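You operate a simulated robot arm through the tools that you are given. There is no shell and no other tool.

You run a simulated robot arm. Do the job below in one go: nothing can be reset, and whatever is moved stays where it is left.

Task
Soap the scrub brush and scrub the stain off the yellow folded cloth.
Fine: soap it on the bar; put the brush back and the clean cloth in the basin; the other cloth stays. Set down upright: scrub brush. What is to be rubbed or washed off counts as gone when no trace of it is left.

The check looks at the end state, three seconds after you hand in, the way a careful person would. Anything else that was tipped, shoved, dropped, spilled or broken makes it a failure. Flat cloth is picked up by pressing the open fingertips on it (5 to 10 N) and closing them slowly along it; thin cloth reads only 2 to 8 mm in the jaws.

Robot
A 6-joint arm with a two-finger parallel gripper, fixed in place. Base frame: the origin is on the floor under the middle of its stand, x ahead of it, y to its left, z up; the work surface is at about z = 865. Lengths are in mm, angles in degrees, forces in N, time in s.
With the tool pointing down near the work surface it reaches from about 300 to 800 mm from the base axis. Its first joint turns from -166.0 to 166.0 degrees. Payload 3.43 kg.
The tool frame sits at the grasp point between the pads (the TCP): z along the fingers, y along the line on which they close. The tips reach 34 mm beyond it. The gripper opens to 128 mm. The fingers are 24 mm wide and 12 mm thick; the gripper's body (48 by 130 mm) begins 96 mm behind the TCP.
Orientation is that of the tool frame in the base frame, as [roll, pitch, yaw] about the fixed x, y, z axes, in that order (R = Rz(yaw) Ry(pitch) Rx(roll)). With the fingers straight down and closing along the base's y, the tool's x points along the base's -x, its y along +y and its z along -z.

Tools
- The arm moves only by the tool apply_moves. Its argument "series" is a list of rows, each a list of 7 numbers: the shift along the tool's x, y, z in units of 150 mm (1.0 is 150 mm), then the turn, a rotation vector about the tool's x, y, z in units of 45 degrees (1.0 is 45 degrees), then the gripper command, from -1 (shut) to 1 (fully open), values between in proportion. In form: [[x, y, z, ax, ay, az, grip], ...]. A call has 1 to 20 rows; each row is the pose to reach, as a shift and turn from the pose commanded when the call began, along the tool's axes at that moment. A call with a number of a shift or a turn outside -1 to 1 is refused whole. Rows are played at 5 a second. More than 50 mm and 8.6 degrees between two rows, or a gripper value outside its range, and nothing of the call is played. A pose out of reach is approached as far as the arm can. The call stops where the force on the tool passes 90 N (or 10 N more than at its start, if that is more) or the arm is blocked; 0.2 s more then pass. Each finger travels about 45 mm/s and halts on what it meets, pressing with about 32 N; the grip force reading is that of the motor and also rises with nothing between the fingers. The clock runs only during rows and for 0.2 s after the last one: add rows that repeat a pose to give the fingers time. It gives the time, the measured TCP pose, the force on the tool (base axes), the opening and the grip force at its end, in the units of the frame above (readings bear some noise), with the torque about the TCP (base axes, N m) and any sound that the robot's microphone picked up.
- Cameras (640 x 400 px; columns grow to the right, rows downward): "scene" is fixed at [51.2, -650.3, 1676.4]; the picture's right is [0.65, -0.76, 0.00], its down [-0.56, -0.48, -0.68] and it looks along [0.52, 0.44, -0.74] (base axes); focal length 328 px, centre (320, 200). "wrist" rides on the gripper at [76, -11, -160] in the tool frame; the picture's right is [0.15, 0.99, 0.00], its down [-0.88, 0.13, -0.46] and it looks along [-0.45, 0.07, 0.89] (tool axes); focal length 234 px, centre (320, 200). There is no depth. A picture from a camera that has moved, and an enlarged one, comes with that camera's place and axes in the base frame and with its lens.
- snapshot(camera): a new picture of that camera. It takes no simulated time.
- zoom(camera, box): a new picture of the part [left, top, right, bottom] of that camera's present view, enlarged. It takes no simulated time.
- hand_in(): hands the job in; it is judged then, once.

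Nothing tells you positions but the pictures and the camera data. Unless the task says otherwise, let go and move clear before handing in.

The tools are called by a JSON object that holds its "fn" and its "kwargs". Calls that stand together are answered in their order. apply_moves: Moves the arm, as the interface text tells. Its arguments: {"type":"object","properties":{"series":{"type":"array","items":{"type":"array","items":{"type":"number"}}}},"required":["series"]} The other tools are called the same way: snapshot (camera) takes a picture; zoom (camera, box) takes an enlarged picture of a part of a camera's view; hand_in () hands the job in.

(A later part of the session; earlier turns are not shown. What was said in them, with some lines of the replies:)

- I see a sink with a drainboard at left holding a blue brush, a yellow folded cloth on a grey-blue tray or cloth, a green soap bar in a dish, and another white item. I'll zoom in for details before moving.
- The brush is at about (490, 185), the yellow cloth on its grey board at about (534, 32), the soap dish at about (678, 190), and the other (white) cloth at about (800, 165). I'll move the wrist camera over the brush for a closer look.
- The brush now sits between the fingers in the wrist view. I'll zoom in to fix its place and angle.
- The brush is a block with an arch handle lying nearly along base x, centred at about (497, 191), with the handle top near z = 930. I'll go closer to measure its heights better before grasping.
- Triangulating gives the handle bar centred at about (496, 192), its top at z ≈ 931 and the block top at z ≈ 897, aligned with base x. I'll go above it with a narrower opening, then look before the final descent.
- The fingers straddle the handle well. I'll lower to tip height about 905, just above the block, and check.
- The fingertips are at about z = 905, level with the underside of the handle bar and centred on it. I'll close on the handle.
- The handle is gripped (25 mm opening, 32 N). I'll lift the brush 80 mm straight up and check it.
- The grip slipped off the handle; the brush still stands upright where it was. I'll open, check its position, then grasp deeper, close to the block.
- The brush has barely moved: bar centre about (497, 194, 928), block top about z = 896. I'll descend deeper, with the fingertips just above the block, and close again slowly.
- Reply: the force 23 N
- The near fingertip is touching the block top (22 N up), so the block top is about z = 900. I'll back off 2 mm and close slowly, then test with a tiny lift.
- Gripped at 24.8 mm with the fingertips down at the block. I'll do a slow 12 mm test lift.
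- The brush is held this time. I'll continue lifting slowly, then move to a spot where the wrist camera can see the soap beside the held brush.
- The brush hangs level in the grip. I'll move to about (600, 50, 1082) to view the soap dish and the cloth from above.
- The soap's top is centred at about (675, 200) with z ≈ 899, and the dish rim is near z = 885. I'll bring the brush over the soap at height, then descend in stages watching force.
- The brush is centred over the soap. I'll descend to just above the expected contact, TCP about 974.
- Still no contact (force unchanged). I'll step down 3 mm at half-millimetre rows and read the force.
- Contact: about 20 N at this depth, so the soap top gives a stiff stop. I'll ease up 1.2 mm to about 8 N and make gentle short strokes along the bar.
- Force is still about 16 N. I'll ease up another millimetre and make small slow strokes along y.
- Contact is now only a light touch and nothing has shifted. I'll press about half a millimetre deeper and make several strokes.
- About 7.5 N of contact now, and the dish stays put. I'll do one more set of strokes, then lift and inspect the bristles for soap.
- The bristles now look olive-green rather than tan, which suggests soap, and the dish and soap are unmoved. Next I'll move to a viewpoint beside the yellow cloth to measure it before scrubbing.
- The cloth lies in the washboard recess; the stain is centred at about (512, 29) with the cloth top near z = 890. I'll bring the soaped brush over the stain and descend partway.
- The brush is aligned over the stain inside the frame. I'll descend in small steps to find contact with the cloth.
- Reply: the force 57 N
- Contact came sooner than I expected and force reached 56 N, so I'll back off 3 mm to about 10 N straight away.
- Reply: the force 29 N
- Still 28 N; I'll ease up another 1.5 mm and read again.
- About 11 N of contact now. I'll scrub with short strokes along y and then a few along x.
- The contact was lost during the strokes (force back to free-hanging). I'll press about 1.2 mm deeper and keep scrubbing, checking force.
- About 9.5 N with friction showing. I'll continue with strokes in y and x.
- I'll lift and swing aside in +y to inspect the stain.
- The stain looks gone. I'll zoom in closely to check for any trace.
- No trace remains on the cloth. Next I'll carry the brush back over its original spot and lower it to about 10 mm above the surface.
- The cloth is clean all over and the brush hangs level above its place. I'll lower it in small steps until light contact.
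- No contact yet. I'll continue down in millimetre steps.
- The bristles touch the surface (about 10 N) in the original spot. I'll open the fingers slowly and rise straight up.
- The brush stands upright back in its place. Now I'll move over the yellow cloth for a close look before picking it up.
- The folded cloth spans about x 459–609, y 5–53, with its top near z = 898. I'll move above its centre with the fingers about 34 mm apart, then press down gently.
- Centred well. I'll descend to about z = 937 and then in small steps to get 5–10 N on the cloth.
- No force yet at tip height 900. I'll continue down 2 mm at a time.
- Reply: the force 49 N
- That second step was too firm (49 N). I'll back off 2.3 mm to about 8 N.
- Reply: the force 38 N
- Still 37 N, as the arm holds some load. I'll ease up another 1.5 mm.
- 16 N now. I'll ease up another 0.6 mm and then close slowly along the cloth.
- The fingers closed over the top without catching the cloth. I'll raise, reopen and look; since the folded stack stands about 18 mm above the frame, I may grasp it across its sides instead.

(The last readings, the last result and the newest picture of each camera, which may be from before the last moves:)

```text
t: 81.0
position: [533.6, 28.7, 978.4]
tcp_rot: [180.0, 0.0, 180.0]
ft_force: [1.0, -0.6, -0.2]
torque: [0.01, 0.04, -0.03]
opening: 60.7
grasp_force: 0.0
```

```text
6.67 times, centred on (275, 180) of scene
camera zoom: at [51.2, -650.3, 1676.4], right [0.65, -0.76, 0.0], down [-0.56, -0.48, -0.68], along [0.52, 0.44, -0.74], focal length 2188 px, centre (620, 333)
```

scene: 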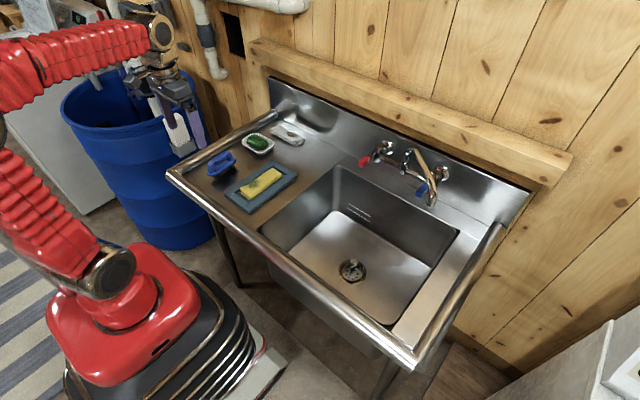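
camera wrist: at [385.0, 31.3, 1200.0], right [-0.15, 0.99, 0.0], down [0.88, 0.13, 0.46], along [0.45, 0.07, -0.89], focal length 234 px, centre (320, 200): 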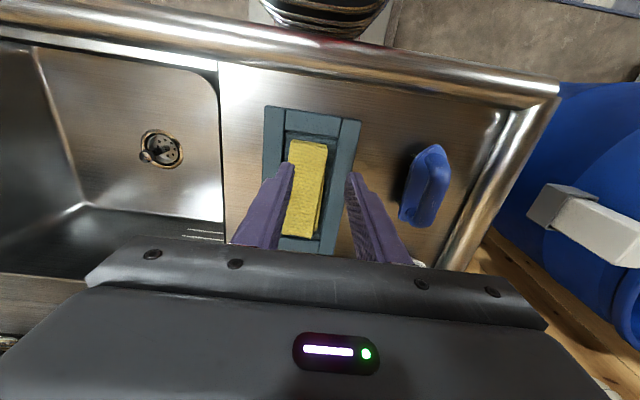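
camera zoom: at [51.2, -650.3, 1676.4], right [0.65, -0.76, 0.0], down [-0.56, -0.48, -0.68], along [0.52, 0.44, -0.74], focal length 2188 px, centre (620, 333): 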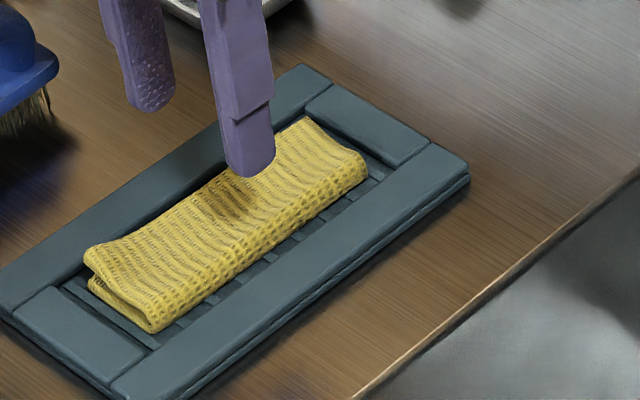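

The cloth is unmoved (centre y ≈ 28, about 48 mm wide, top 898) and the frame top is around 872–880. I'll straddle its sides: descend with 60 mm opening to tip height about 888, staying clear of the frame.

{"fn": "apply_moves", "kwargs": {"series": [[0, 0, 0.1, 0, 0, 0, -0.05], [0, 0, 0.2, 0, 0, 0, -0.05], [0, 0, 0.28, 0, 0, 0, -0.05], [0, 0, 0.33, 0, 0, 0, -0.05], [0, 0, 0.36, 0, 0, 0, -0.05], [0, 0, 0.373, 0, 0, 0, -0.05], [0, 0, 0.373, 0, 0, 0, -0.05]]}}

{"fn": "zoom", "kwargs": {"camera": "wrist", "box": [220, 70, 420, 270]}}

{"fn": "zoom", "kwargs": {"camera": "scene", "box": [245, 150, 305, 200]}}

```text
t: 82.6
position: [534.5, 29.1, 923.4]
tcp_rot: [180.0, 0.0, -180.0]
ft_force: [-1.0, -0.3, 0.3]
torque: [0.01, -0.01, 0.0]
opening: 60.6
grasp_force: 0.2
```

```text
2.00 times, centred on (320, 170) of wrist
camera zoom: at [457.2, 18.0, 1083.2], right [-0.15, 0.99, 0.0], down [0.88, 0.13, 0.46], along [0.45, 0.07, -0.89], focal length 468 px, centre (320, 260)
```

zoom: 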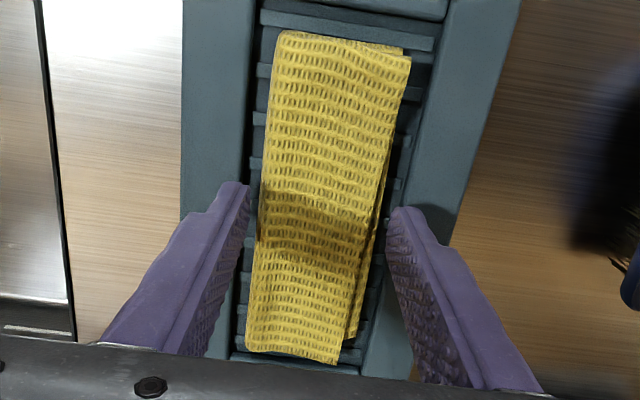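

```text
8.00 times, centred on (275, 175) of scene
camera zoom: at [51.2, -650.3, 1676.4], right [0.65, -0.76, 0.0], down [-0.56, -0.48, -0.68], along [0.52, 0.44, -0.74], focal length 2626 px, centre (680, 400)
```

zoom: 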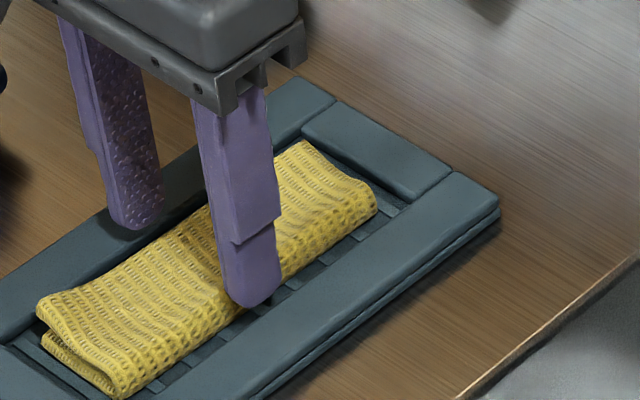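

No contact, and the fingertips straddle the stack. I'll go 4 mm lower and close slowly.

{"fn": "apply_moves", "kwargs": {"series": [[0, 0, 0.015, 0, 0, 0, -0.05], [0, 0, 0.028, 0, 0, 0, -0.05], [0, 0, 0.028, 0, 0, 0, -0.1], [0, 0, 0.028, 0, 0, 0, -0.15], [0, 0, 0.028, 0, 0, 0, -0.2], [0, 0, 0.028, 0, 0, 0, -0.25], [0, 0, 0.028, 0, 0, 0, -0.3], [0, 0, 0.028, 0, 0, 0, -0.35], [0, 0, 0.028, 0, 0, 0, -0.4], [0, 0, 0.028, 0, 0, 0, -0.45], [0, 0, 0.028, 0, 0, 0, -0.5]]}}

{"fn": "zoom", "kwargs": {"camera": "wrist", "box": [220, 70, 420, 270]}}

{"fn": "zoom", "kwargs": {"camera": "scene", "box": [245, 150, 305, 200]}}

```text
t: 85.0
position: [532.5, 29.0, 917.9]
tcp_rot: [-180.0, 0.0, 180.0]
ft_force: [0.6, 0.0, 0.2]
torque: [0.01, 0.0, 0.06]
opening: 55.0
grasp_force: 31.9
```

```text
2.00 times, centred on (320, 170) of wrist
camera zoom: at [456.0, 17.3, 1079.0], right [-0.15, 0.99, 0.0], down [0.88, 0.13, 0.46], along [0.45, 0.07, -0.89], focal length 468 px, centre (320, 260)
```

zoom: 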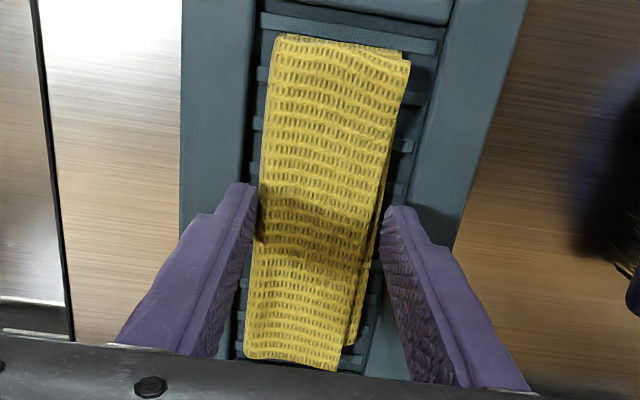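

```text
8.00 times, centred on (275, 175) of scene
camera zoom: at [51.2, -650.3, 1676.4], right [0.65, -0.76, 0.0], down [-0.56, -0.48, -0.68], along [0.52, 0.44, -0.74], focal length 2626 px, centre (680, 400)
```

zoom: 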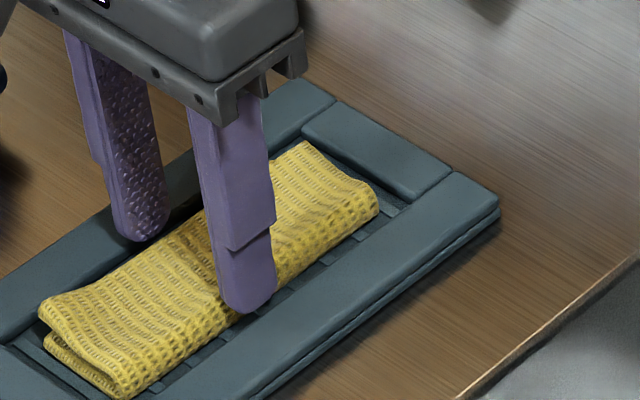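

The jaws halted on the stack at 55 mm with 32 N, so it holds as a body. I'll command a firm grip and do a slow test lift.

{"fn": "apply_moves", "kwargs": {"series": [[0, 0, 0, 0, 0, 0, -0.6], [0, 0, 0, 0, 0, 0, -0.8], [0, 0, 0, 0, 0, 0, -1], [0, 0, 0, 0, 0, 0, -1], [0, 0, 0, 0, 0, 0, -1], [0, 0, -0.01, 0, 0, 0, -1], [0, 0, -0.02, 0, 0, 0, -1], [0, 0, -0.03, 0, 0, 0, -1], [0, 0, -0.04, 0, 0, 0, -1], [0, 0, -0.05, 0, 0, 0, -1], [0, 0, -0.06, 0, 0, 0, -1], [0, 0, -0.07, 0, 0, 0, -1], [0, 0, -0.08, 0, 0, 0, -1], [0, 0, -0.1, 0, 0, 0, -1], [0, 0, -0.1, 0, 0, 0, -1]]}}

{"fn": "zoom", "kwargs": {"camera": "wrist", "box": [220, 70, 420, 270]}}

{"fn": "zoom", "kwargs": {"camera": "scene", "box": [235, 140, 315, 210]}}

```text
t: 88.2
position: [533.9, 28.5, 932.3]
tcp_rot: [-179.9, 0.0, -180.0]
ft_force: [-0.4, -0.3, 0.3]
torque: [-0.01, 0.0, -0.03]
opening: 55.1
grasp_force: 32.2
```

```text
2.00 times, centred on (320, 170) of wrist
camera zoom: at [456.3, 16.5, 1093.1], right [-0.15, 0.99, 0.0], down [0.88, 0.13, 0.46], along [0.45, 0.07, -0.89], focal length 468 px, centre (320, 260)
```

zoom: 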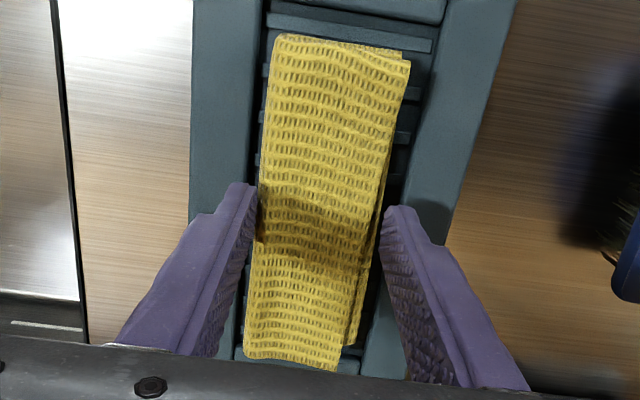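

```text
5.71 times, centred on (275, 175) of scene
camera zoom: at [51.2, -650.3, 1676.4], right [0.65, -0.76, 0.0], down [-0.56, -0.48, -0.68], along [0.52, 0.44, -0.74], focal length 1876 px, centre (577, 343)
```

zoom: 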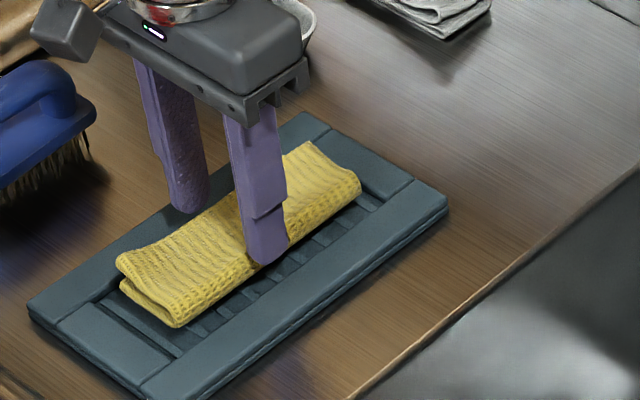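

The folded cloth lifts cleanly out of the washboard. I'll continue raising it gently.

{"fn": "apply_moves", "kwargs": {"series": [[0, 0, -0.03, 0, 0, 0, -1], [0, 0, -0.08, 0, 0, 0, -1], [0, 0, -0.14, 0, 0, 0, -1], [0, 0, -0.21, 0, 0, 0, -1], [0, 0, -0.28, 0, 0, 0, -1], [0, 0, -0.35, 0, 0, 0, -1], [0, 0, -0.42, 0, 0, 0, -1], [0, 0, -0.49, 0, 0, 0, -1], [0, 0, -0.56, 0, 0, 0, -1], [0, 0, -0.63, 0, 0, 0, -1], [0, 0, -0.68, 0, 0, 0, -1], [0, 0, -0.7, 0, 0, 0, -1], [0, 0, -0.7, 0, 0, 0, -1]]}}

{"fn": "snapshot", "kwargs": {"camera": "wrist"}}

{"fn": "snapshot", "kwargs": {"camera": "scene"}}

```text
t: 91.0
position: [533.5, 29.4, 1039.7]
tcp_rot: [-180.0, 0.0, 180.0]
ft_force: [-0.3, 0.9, -1.0]
torque: [-0.01, 0.01, 0.02]
opening: 55.1
grasp_force: 32.3
```

```text
taken
camera wrist: at [456.9, 16.2, 1198.9], right [-0.15, 0.99, 0.0], down [0.88, 0.13, 0.46], along [0.45, 0.07, -0.89], focal length 234 px, centre (320, 200)
```

wrist: 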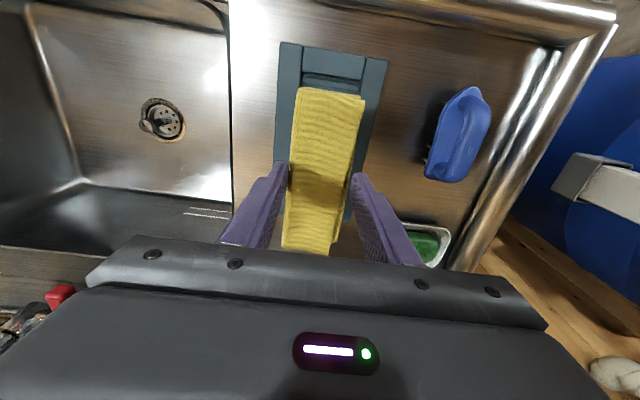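

```text
taken
```

scene: 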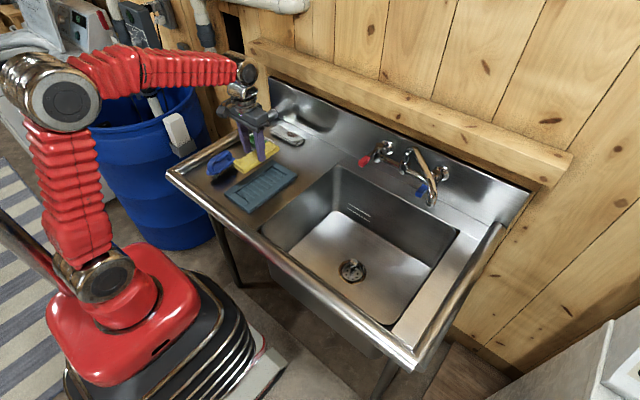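

The cloth is held well above everything. The basin spans about x 400–790, y −110 to −576, with its floor near z ≈ 640 and the drain at (595, −338). I'll carry the cloth over the basin towards (560, −215).

{"fn": "apply_moves", "kwargs": {"series": [[-0.005, -0.04, 0, 0, 0, 0, -1], [-0.015, -0.12, 0, 0, 0, 0, -1], [-0.026, -0.24, 0, 0, 0, 0, -1], [-0.038, -0.36, 0, 0, 0, 0, -1], [-0.05, -0.48, 0, 0, 0, 0, -1], [-0.063, -0.6, 0, 0, 0, 0, -1], [-0.075, -0.7, 0, 0, 0, 0, -1], [-0.085, -0.79, 0, 0, 0, 0, -1], [-0.088, -0.815, 0, 0, 0, 0, -1], [-0.088, -0.815, 0, 0, 0, 0, -1]]}}

{"fn": "apply_moves", "kwargs": {"series": [[-0.005, -0.04, 0, 0, 0, 0, -1], [-0.015, -0.12, 0, 0, 0, 0, -1], [-0.026, -0.24, 0, 0, 0, 0, -1], [-0.038, -0.36, 0, 0, 0, 0, -1], [-0.05, -0.48, 0, 0, 0, 0, -1], [-0.063, -0.6, 0, 0, 0, 0, -1], [-0.075, -0.7, 0, 0, 0, 0, -1], [-0.085, -0.79, 0, 0, 0, 0, -1], [-0.088, -0.815, 0, 0, 0, 0, -1], [-0.088, -0.815, 0, 0, 0, 0, -1]]}}

{"fn": "snapshot", "kwargs": {"camera": "wrist"}}

{"fn": "snapshot", "kwargs": {"camera": "scene"}}

```text
t: 93.2
position: [546.1, -93.1, 1039.8]
tcp_rot: [180.0, 0.0, 179.9]
ft_force: [-0.2, 0.4, -0.7]
torque: [-0.03, -0.02, 0.0]
opening: 55.0
grasp_force: 32.3
```

```text
t: 95.4
position: [558.1, -216.8, 1041.1]
tcp_rot: [-180.0, 0.0, 179.9]
ft_force: [0.3, -0.1, -0.8]
torque: [0.01, 0.01, 0.02]
opening: 55.0
grasp_force: 32.3
```

```text
taken
camera wrist: at [482.0, -228.2, 1200.4], right [-0.15, 0.99, 0.0], down [0.88, 0.13, 0.46], along [0.45, 0.07, -0.89], focal length 234 px, centre (320, 200)
```

wrist: 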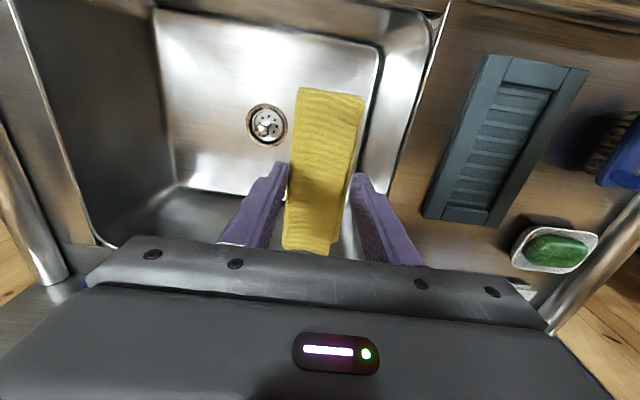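

```text
taken
```

scene: 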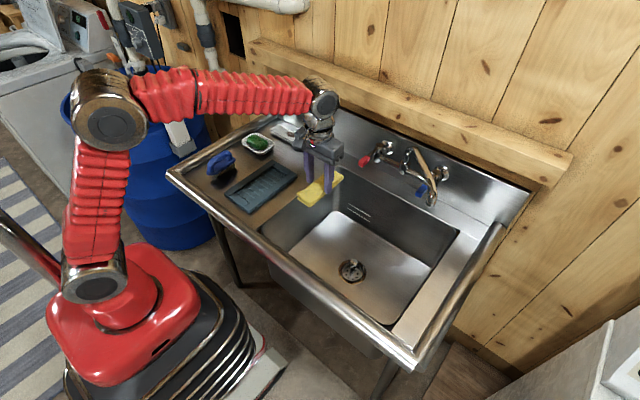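

The cloth is over the right part of the basin, clear of the drain and walls. I'll lower it in stages.

{"fn": "apply_moves", "kwargs": {"series": [[0, 0, 0.05, 0, 0, 0, -1], [0, 0, 0.15, 0, 0, 0, -1], [0, 0, 0.27, 0, 0, 0, -1], [0, 0, 0.4, 0, 0, 0, -1], [0, 0, 0.53, 0, 0, 0, -1], [0, 0, 0.66, 0, 0, 0, -1], [0, 0, 0.79, 0, 0, 0, -1], [0, 0, 0.91, 0, 0, 0, -1], [0, 0, 0.98, 0, 0, 0, -1], [0, 0, 1.0, 0, 0, 0, -1], [0, 0, 1.0, 0, 0, 0, -1]]}}

{"fn": "snapshot", "kwargs": {"camera": "wrist"}}

{"fn": "snapshot", "kwargs": {"camera": "scene"}}

```text
t: 97.8
position: [560.8, -215.6, 887.5]
tcp_rot: [-180.0, 0.0, 179.9]
ft_force: [0.0, -0.5, -1.2]
torque: [-0.02, 0.01, 0.02]
opening: 54.9
grasp_force: 32.1
```

```text
taken
camera wrist: at [483.6, -227.9, 1047.9], right [-0.15, 0.99, 0.0], down [0.88, 0.13, 0.46], along [0.45, 0.07, -0.89], focal length 234 px, centre (320, 200)
```

wrist: 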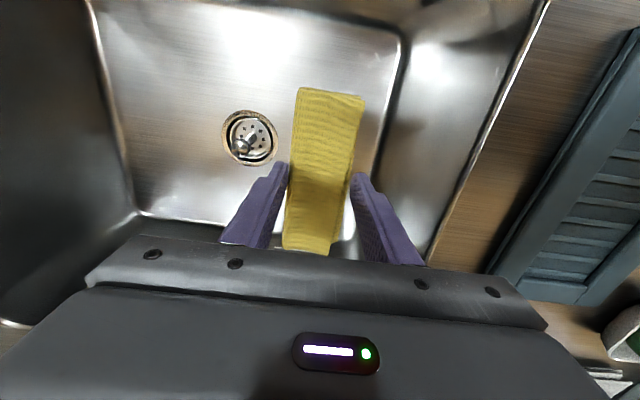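

```text
taken
```

scene: 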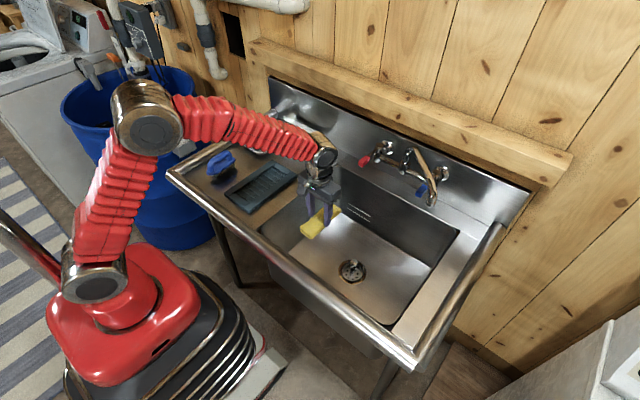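

Still clear all around. I'll lower further to about z = 765 and check.

{"fn": "apply_moves", "kwargs": {"series": [[0, 0, 0.05, 0, 0, 0, -1], [0, 0, 0.15, 0, 0, 0, -1], [0, 0, 0.27, 0, 0, 0, -1], [0, 0, 0.4, 0, 0, 0, -1], [0, 0, 0.53, 0, 0, 0, -1], [0, 0, 0.65, 0, 0, 0, -1], [0, 0, 0.75, 0, 0, 0, -1], [0, 0, 0.8, 0, 0, 0, -1], [0, 0, 0.817, 0, 0, 0, -1], [0, 0, 0.817, 0, 0, 0, -1]]}}

{"fn": "snapshot", "kwargs": {"camera": "wrist"}}

{"fn": "zoom", "kwargs": {"camera": "scene", "box": [230, 110, 410, 290]}}

```text
t: 100.0
position: [559.8, -215.9, 765.4]
tcp_rot: [180.0, 0.1, 180.0]
ft_force: [0.5, -0.9, -0.6]
torque: [0.02, 0.02, -0.02]
opening: 55.0
grasp_force: 31.7
```

```text
taken
camera wrist: at [483.0, -227.5, 925.8], right [-0.15, 0.99, 0.0], down [0.88, 0.13, 0.46], along [0.45, 0.07, -0.89], focal length 234 px, centre (320, 200)
```

wrist: 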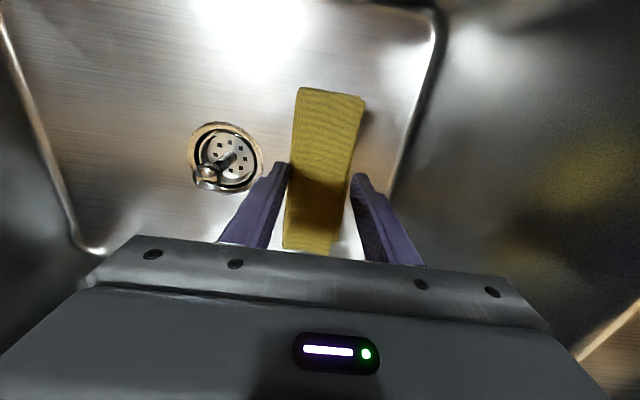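

```text
2.22 times, centred on (320, 200) of scene
camera zoom: at [51.2, -650.3, 1676.4], right [0.65, -0.76, 0.0], down [-0.56, -0.48, -0.68], along [0.52, 0.44, -0.74], focal length 730 px, centre (320, 200)
```

zoom: 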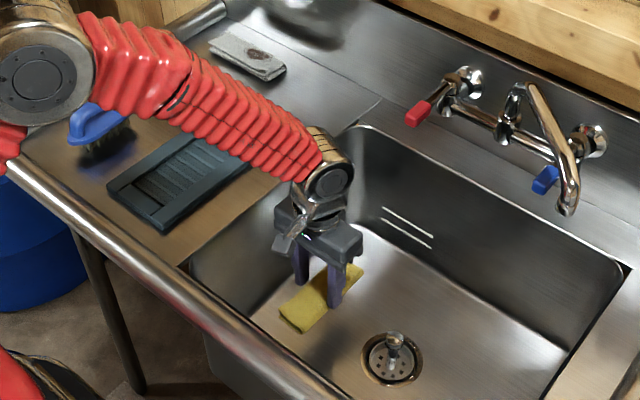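

The forearm is well clear and the cloth is about 80 mm above the basin floor. I'll lower 55 mm more, then finish with small steps.

{"fn": "apply_moves", "kwargs": {"series": [[0, 0, 0.04, 0, 0, 0, -1], [0, 0, 0.1, 0, 0, 0, -1], [0, 0, 0.17, 0, 0, 0, -1], [0, 0, 0.24, 0, 0, 0, -1], [0, 0, 0.3, 0, 0, 0, -1], [0, 0, 0.34, 0, 0, 0, -1], [0, 0, 0.367, 0, 0, 0, -1], [0, 0, 0.367, 0, 0, 0, -1]]}}

{"fn": "zoom", "kwargs": {"camera": "scene", "box": [260, 160, 380, 260]}}

```text
t: 101.8
position: [562.4, -215.7, 710.7]
tcp_rot: [-180.0, 0.0, 179.9]
ft_force: [-0.5, 0.2, -1.1]
torque: [0.0, 0.01, 0.01]
opening: 55.2
grasp_force: 31.8
```

```text
4.00 times, centred on (320, 210) of scene
camera zoom: at [51.2, -650.3, 1676.4], right [0.65, -0.76, 0.0], down [-0.56, -0.48, -0.68], along [0.52, 0.44, -0.74], focal length 1313 px, centre (320, 160)
```

zoom: 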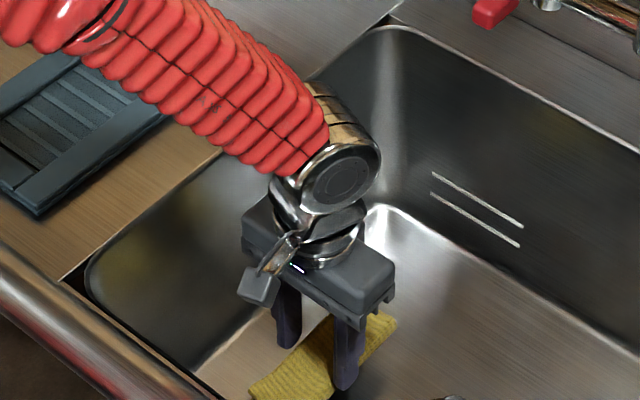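

Close to the floor now with no contact yet. I'll step down 9 mm and check the force.

{"fn": "apply_moves", "kwargs": {"series": [[0, 0, 0.02, 0, 0, 0, -1], [0, 0, 0.04, 0, 0, 0, -1], [0, 0, 0.06, 0, 0, 0, -1]]}}

```text
t: 102.6
position: [560.0, -216.9, 701.6]
tcp_rot: [180.0, 0.0, 180.0]
ft_force: [-0.4, 0.2, -1.0]
torque: [0.0, 0.0, 0.03]
opening: 54.9
grasp_force: 32.1
```

{"fn": "apply_moves", "kwargs": {"series": [[0, 0, 0.012, 0, 0, 0, -1], [0, 0, 0.024, 0, 0, 0, -1], [0, 0, 0.036, 0, 0, 0, -1]]}}

{"fn": "zoom", "kwargs": {"camera": "scene", "box": [280, 190, 380, 270]}}

{"fn": "snapshot", "kwargs": {"camera": "wrist"}}

```text
t: 103.4
position: [559.0, -215.2, 695.6]
tcp_rot: [-179.9, 0.1, 179.9]
ft_force: [-0.7, -0.9, -0.8]
torque: [-0.01, 0.02, 0.01]
opening: 55.1
grasp_force: 32.2
```

```text
5.00 times, centred on (330, 230) of scene
camera zoom: at [51.2, -650.3, 1676.4], right [0.65, -0.76, 0.0], down [-0.56, -0.48, -0.68], along [0.52, 0.44, -0.74], focal length 1641 px, centre (270, 50)
```

zoom: 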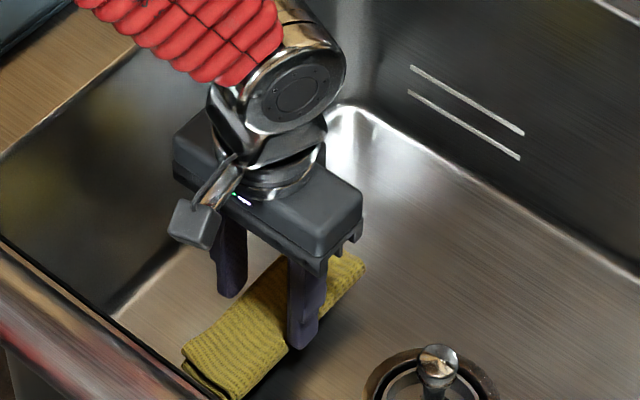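

```text
taken
camera wrist: at [483.8, -227.6, 856.7], right [-0.15, 0.99, 0.0], down [0.88, 0.13, 0.46], along [0.45, 0.07, -0.89], focal length 234 px, centre (320, 200)
```

wrist: 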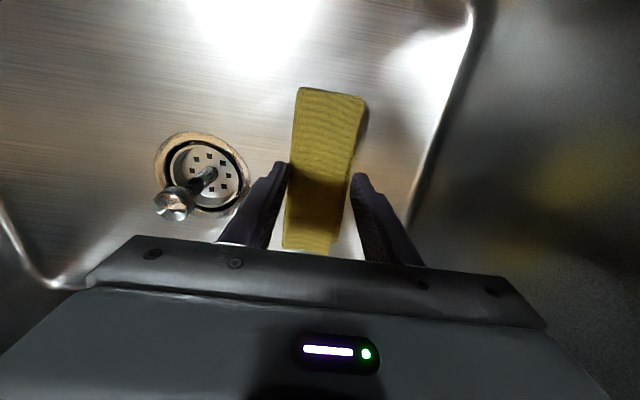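

Nearly down and well clear of the drain stopper. I'll continue in small steps.

{"fn": "apply_moves", "kwargs": {"series": [[0, 0, 0.012, 0, 0, 0, -1], [0, 0, 0.024, 0, 0, 0, -1], [0, 0, 0.036, 0, 0, 0, -1]]}}

```text
t: 104.2
position: [560.7, -216.2, 690.0]
tcp_rot: [-179.9, -0.1, 180.0]
ft_force: [0.0, 0.7, -0.8]
torque: [0.01, 0.02, 0.01]
opening: 55.0
grasp_force: 32.1
```

{"fn": "apply_moves", "kwargs": {"series": [[0, 0, 0.01, 0, 0, 0, -1], [0, 0, 0.02, 0, 0, 0, -1], [0, 0, 0.03, 0, 0, 0, -1]]}}

```text
t: 105.0
position: [560.4, -216.1, 687.3]
tcp_rot: [180.0, 0.0, -180.0]
ft_force: [-0.9, -0.4, -0.6]
torque: [-0.05, 0.02, 0.01]
opening: 55.1
grasp_force: 32.0
```

{"fn": "apply_moves", "kwargs": {"series": [[0, 0, 0.01, 0, 0, 0, -1], [0, 0, 0.02, 0, 0, 0, -1], [0, 0, 0.03, 0, 0, 0, -1]]}}

{"fn": "zoom", "kwargs": {"camera": "scene", "box": [290, 220, 370, 280]}}

```text
t: 105.8
position: [559.9, -217.0, 683.4]
tcp_rot: [-180.0, 0.0, 179.9]
ft_force: [1.3, -0.6, -1.2]
torque: [0.01, 0.01, 0.01]
opening: 54.8
grasp_force: 32.2
```

```text
6.67 times, centred on (330, 250) of scene
camera zoom: at [51.2, -650.3, 1676.4], right [0.65, -0.76, 0.0], down [-0.56, -0.48, -0.68], along [0.52, 0.44, -0.74], focal length 2188 px, centre (253, -133)
```

zoom: 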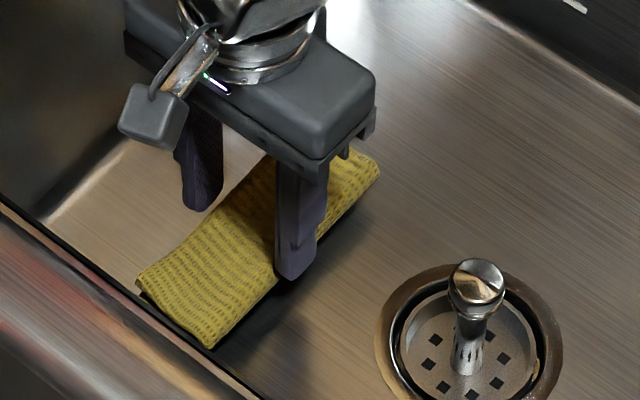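

The shadow shows the cloth is only slightly above the floor. A few more small steps.

{"fn": "apply_moves", "kwargs": {"series": [[0, 0, 0.01, 0, 0, 0, -1], [0, 0, 0.02, 0, 0, 0, -1], [0, 0, 0.03, 0, 0, 0, -1]]}}

```text
t: 106.6
position: [559.5, -216.0, 677.8]
tcp_rot: [-180.0, 0.1, 180.0]
ft_force: [-0.5, 0.4, -1.0]
torque: [-0.04, 0.0, -0.01]
opening: 54.9
grasp_force: 32.1
```

{"fn": "apply_moves", "kwargs": {"series": [[0, 0, 0.01, 0, 0, 0, -1], [0, 0, 0.02, 0, 0, 0, -1], [0, 0, 0.03, 0, 0, 0, -1]]}}

```text
t: 107.4
position: [559.7, -216.9, 672.8]
tcp_rot: [179.9, 0.1, 179.9]
ft_force: [0.2, 0.4, -1.2]
torque: [0.01, 0.0, -0.01]
opening: 55.1
grasp_force: 32.0
```

{"fn": "zoom", "kwargs": {"camera": "scene", "box": [290, 220, 370, 280]}}

{"fn": "apply_moves", "kwargs": {"series": [[0, 0, 0.01, 0, 0, 0, -1], [0, 0, 0.02, 0, 0, 0, -1], [0, 0, 0.03, 0, 0, 0, -1]]}}

```text
6.67 times, centred on (330, 250) of scene
camera zoom: at [51.2, -650.3, 1676.4], right [0.65, -0.76, 0.0], down [-0.56, -0.48, -0.68], along [0.52, 0.44, -0.74], focal length 2188 px, centre (253, -133)
```

zoom: 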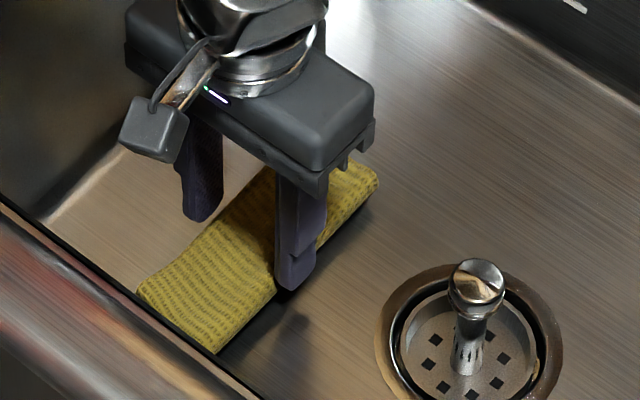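

```text
t: 108.2
position: [559.9, -217.7, 667.2]
tcp_rot: [179.9, 0.0, 179.9]
ft_force: [0.4, -0.4, -0.7]
torque: [0.01, -0.01, 0.03]
opening: 54.8
grasp_force: 31.8
```

No contact yet with the fingertips at about 633. I'll continue carefully in 3 mm steps.

{"fn": "apply_moves", "kwargs": {"series": [[0, 0, 0.01, 0, 0, 0, -1], [0, 0, 0.02, 0, 0, 0, -1], [0, 0, 0.02, 0, 0, 0, -1]]}}

{"fn": "zoom", "kwargs": {"camera": "scene", "box": [300, 235, 350, 275]}}

```text
t: 109.0
position: [559.9, -215.2, 666.6]
tcp_rot: [-180.0, 0.0, 180.0]
ft_force: [-0.5, 0.2, -1.4]
torque: [0.02, 0.0, -0.01]
opening: 54.8
grasp_force: 32.1
```

```text
10.00 times, centred on (325, 255) of scene
camera zoom: at [51.2, -650.3, 1676.4], right [0.65, -0.76, 0.0], down [-0.56, -0.48, -0.68], along [0.52, 0.44, -0.74], focal length 3283 px, centre (270, -350)
```

zoom: 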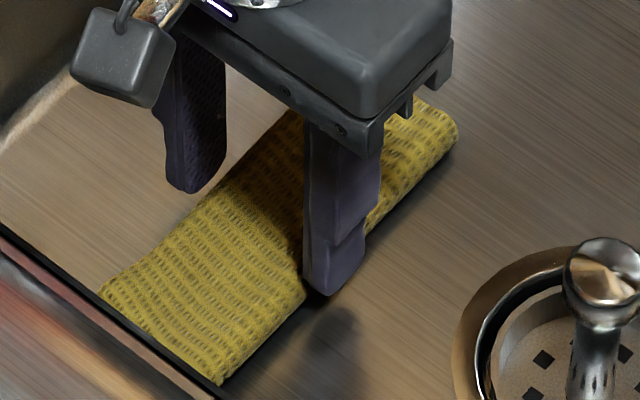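

{"fn": "apply_moves", "kwargs": {"series": [[0, 0, 0.01, 0, 0, 0, -1], [0, 0, 0.02, 0, 0, 0, -1], [0, 0, 0.03, 0, 0, 0, -1], [0, 0, 0.03, 0, 0, 0, -1]]}}

```text
t: 110.0
position: [559.9, -216.1, 663.2]
tcp_rot: [-179.9, 0.1, -179.9]
ft_force: [1.3, -0.7, 8.2]
torque: [0.01, 0.11, 0.0]
opening: 55.1
grasp_force: 32.0
```

The cloth rests on the basin floor (about 9 N). I'll release gently and rise straight up.

{"fn": "apply_moves", "kwargs": {"series": [[0, 0, 0, 0, 0, 0, -0.1], [0, 0, 0, 0, 0, 0, 0.0], [0, 0, 0, 0, 0, 0, 0.1], [0, 0, 0, 0, 0, 0, 0.2], [0, 0, 0, 0, 0, 0, 0.25], [0, 0, -0.03, 0, 0, 0, 0.25], [0, 0, -0.1, 0, 0, 0, 0.25], [0, 0, -0.22, 0, 0, 0, 0.25], [0, 0, -0.36, 0, 0, 0, 0.25], [0, 0, -0.52, 0, 0, 0, 0.25], [0, 0, -0.68, 0, 0, 0, 0.25], [0, 0, -0.84, 0, 0, 0, 0.25], [0, 0, -0.96, 0, 0, 0, 0.25], [0, 0, -1.0, 0, 0, 0, 0.25], [0, 0, -1.0, 0, 0, 0, 0.25]]}}

{"fn": "snapshot", "kwargs": {"camera": "wrist"}}

{"fn": "zoom", "kwargs": {"camera": "scene", "box": [240, 160, 400, 290]}}

```text
t: 113.2
position: [559.7, -217.3, 811.2]
tcp_rot: [180.0, 0.0, 179.9]
ft_force: [-0.2, -0.5, 0.6]
torque: [0.01, -0.02, -0.01]
opening: 80.0
grasp_force: 0.0
```

```text
taken
camera wrist: at [483.1, -228.5, 971.4], right [-0.15, 0.99, 0.0], down [0.88, 0.13, 0.46], along [0.45, 0.07, -0.89], focal length 234 px, centre (320, 200)
```

wrist: 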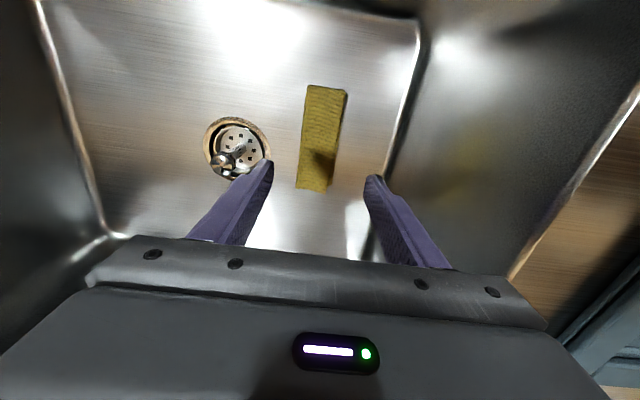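

```text
3.08 times, centred on (320, 225) of scene
camera zoom: at [51.2, -650.3, 1676.4], right [0.65, -0.76, 0.0], down [-0.56, -0.48, -0.68], along [0.52, 0.44, -0.74], focal length 1010 px, centre (320, 123)
```

zoom: 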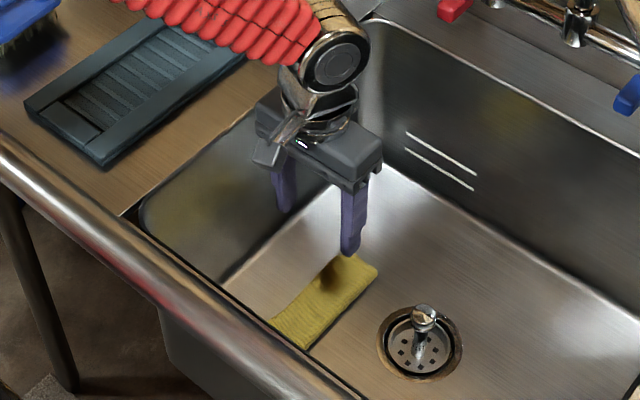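

The clean cloth lies on the basin floor. I'll raise the arm clear, out of the basin, and then check the whole scene.

{"fn": "apply_moves", "kwargs": {"series": [[0, 0, -0.15, 0, 0, 0, 0.25], [0, 0, -0.35, 0, 0, 0, 0.25], [0, 0, -0.6, 0, 0, 0, 0.25], [0, 0, -0.85, 0, 0, 0, 0.25], [0, 0, -1.0, 0, 0, 0, 0.25], [0, 0, -1.0, 0, 0, 0, 0.25]]}}

{"fn": "apply_moves", "kwargs": {"series": [[0.1, 0, -0.2, 0, 0, 0, 0.25], [0.25, 0, -0.45, 0, 0, 0, 0.25], [0.4, 0, -0.7, 0, 0, 0, 0.25], [0.55, 0, -0.9, 0, 0, 0, 0.25], [0.65, 0, -1.0, 0, 0, 0, 0.25], [0.65, 0, -1.0, 0, 0, 0, 0.25]]}}

{"fn": "snapshot", "kwargs": {"camera": "scene"}}

{"fn": "snapshot", "kwargs": {"camera": "wrist"}}

{"fn": "zoom", "kwargs": {"camera": "scene", "box": [280, 220, 360, 290]}}

{"fn": "zoom", "kwargs": {"camera": "scene", "box": [180, 110, 330, 225]}}

```text
t: 114.6
position: [560.3, -215.0, 963.4]
tcp_rot: [-180.0, 0.1, 180.0]
ft_force: [-0.2, -0.7, -1.6]
torque: [0.01, 0.02, 0.0]
opening: 79.9
grasp_force: 0.1
```

```text
t: 116.0
position: [462.9, -217.2, 1111.1]
tcp_rot: [-180.0, 0.0, 180.0]
ft_force: [0.3, 0.0, 0.3]
torque: [-0.02, 0.02, 0.0]
opening: 80.2
grasp_force: 0.0
```

```text
taken
```

scene: 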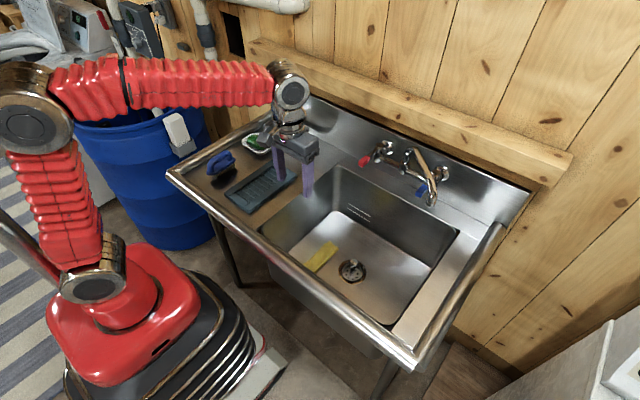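

```text
taken
camera wrist: at [385.6, -228.9, 1270.8], right [-0.15, 0.99, 0.0], down [0.88, 0.13, 0.46], along [0.45, 0.07, -0.89], focal length 234 px, centre (320, 200)
```

wrist: 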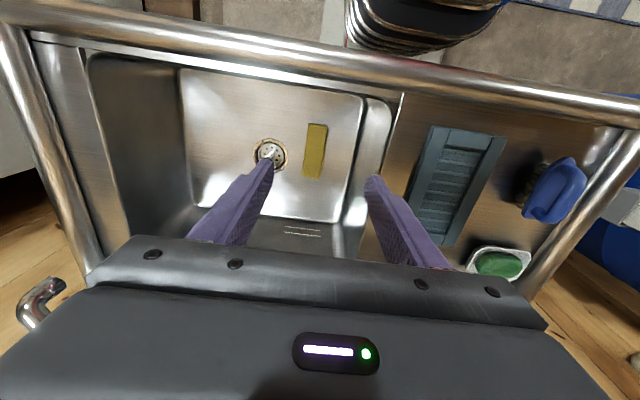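

```text
5.71 times, centred on (320, 255) of scene
camera zoom: at [51.2, -650.3, 1676.4], right [0.65, -0.76, 0.0], down [-0.56, -0.48, -0.68], along [0.52, 0.44, -0.74], focal length 1876 px, centre (320, -114)
```

zoom: 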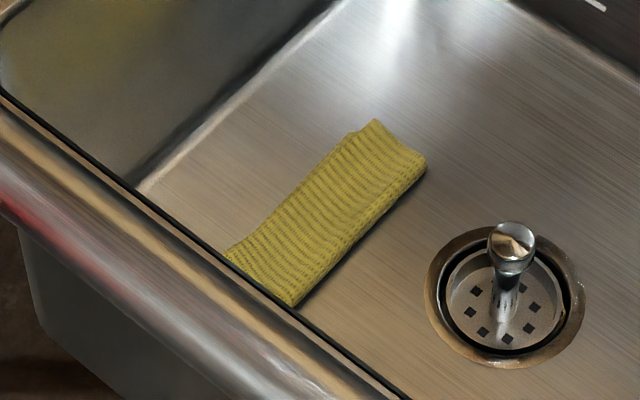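

```text
3.48 times, centred on (255, 168) of scene
camera zoom: at [51.2, -650.3, 1676.4], right [0.65, -0.76, 0.0], down [-0.56, -0.48, -0.68], along [0.52, 0.44, -0.74], focal length 1142 px, centre (546, 313)
```

zoom: 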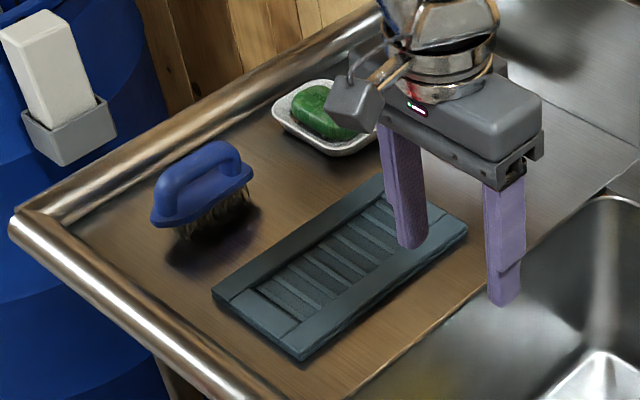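

Everything looks in place: the cloth in the basin, the brush upright at its spot, and the washboard, soap dish and other cloth unmoved. One last close check of the cloth and the drainboard corner.

{"fn": "zoom", "kwargs": {"camera": "wrist", "box": [290, 110, 340, 190]}}

{"fn": "apply_moves", "kwargs": {"series": [[0.05, -0.15, -0.05, 0, 0, 0, 0.25], [0.1, -0.4, -0.1, 0, 0, 0, 0.25], [0.15, -0.65, -0.15, 0, 0, 0, 0.25], [0.15, -0.8, -0.2, 0, 0, 0, 0.25], [0.15, -0.8, -0.2, 0, 0, 0, 0.25]]}}

{"fn": "zoom", "kwargs": {"camera": "scene", "box": [190, 110, 330, 220]}}

```text
5.00 times, centred on (315, 150) of wrist
camera zoom: at [385.6, -228.9, 1270.8], right [-0.15, 0.99, 0.0], down [0.88, 0.13, 0.46], along [0.45, 0.07, -0.89], focal length 1171 px, centre (345, 450)
```

zoom: 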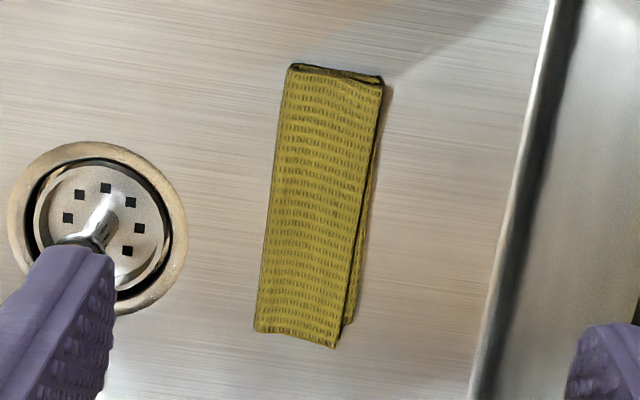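

```text
t: 117.2
position: [438.5, -336.4, 1139.6]
tcp_rot: [180.0, 0.0, -179.9]
ft_force: [0.0, 0.0, 1.0]
torque: [0.01, 0.01, 0.0]
opening: 80.0
grasp_force: 0.1
```

```text
3.64 times, centred on (260, 165) of scene
camera zoom: at [51.2, -650.3, 1676.4], right [0.65, -0.76, 0.0], down [-0.56, -0.48, -0.68], along [0.52, 0.44, -0.74], focal length 1194 px, centre (538, 327)
```

zoom: 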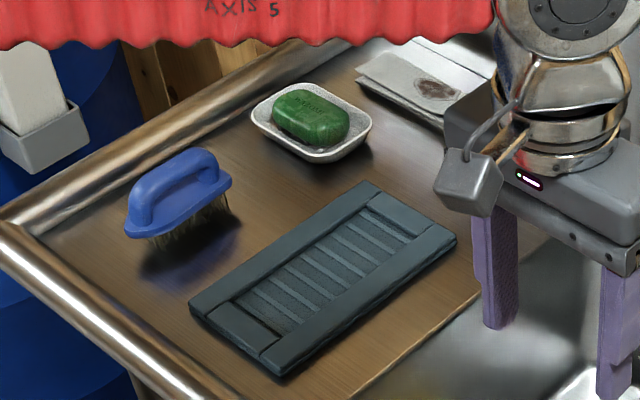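

The cloth shows no stain and lies in the basin. The brush is upright in its original place, and the dish, washboard and other cloth match the first view. The gripper is empty and clear, so I'm handing in.

{"fn": "hand_in", "kwargs": {}}

```text
The job is handed in.
```

I soaped the brush on the bar and scrubbed the stain off the yellow cloth. In close-up pictures, no trace of the stain was left on the faces I could see. I've handed the job in, but no verdict came back.

- **Yellow cloth:** it is clean, still folded, and lying flat on the basin floor beside the drain.
- **Scrub brush:** it is standing upright, bristles down, within a few millimetres of its original spot. My first grip slipped off the handle, but the brush stayed standing.
- **Everything else:** the soap dish, washboard and other cloth match the first picture.
- **Pressing force:** I pressed harder than I meant to twice, briefly reaching about 56 N with the brush on the cloth and about 49 N with the fingertips on it. I backed off each time, and nothing was displaced or damaged that I could see.
- **Arm:** the gripper is empty and clear of the work area.
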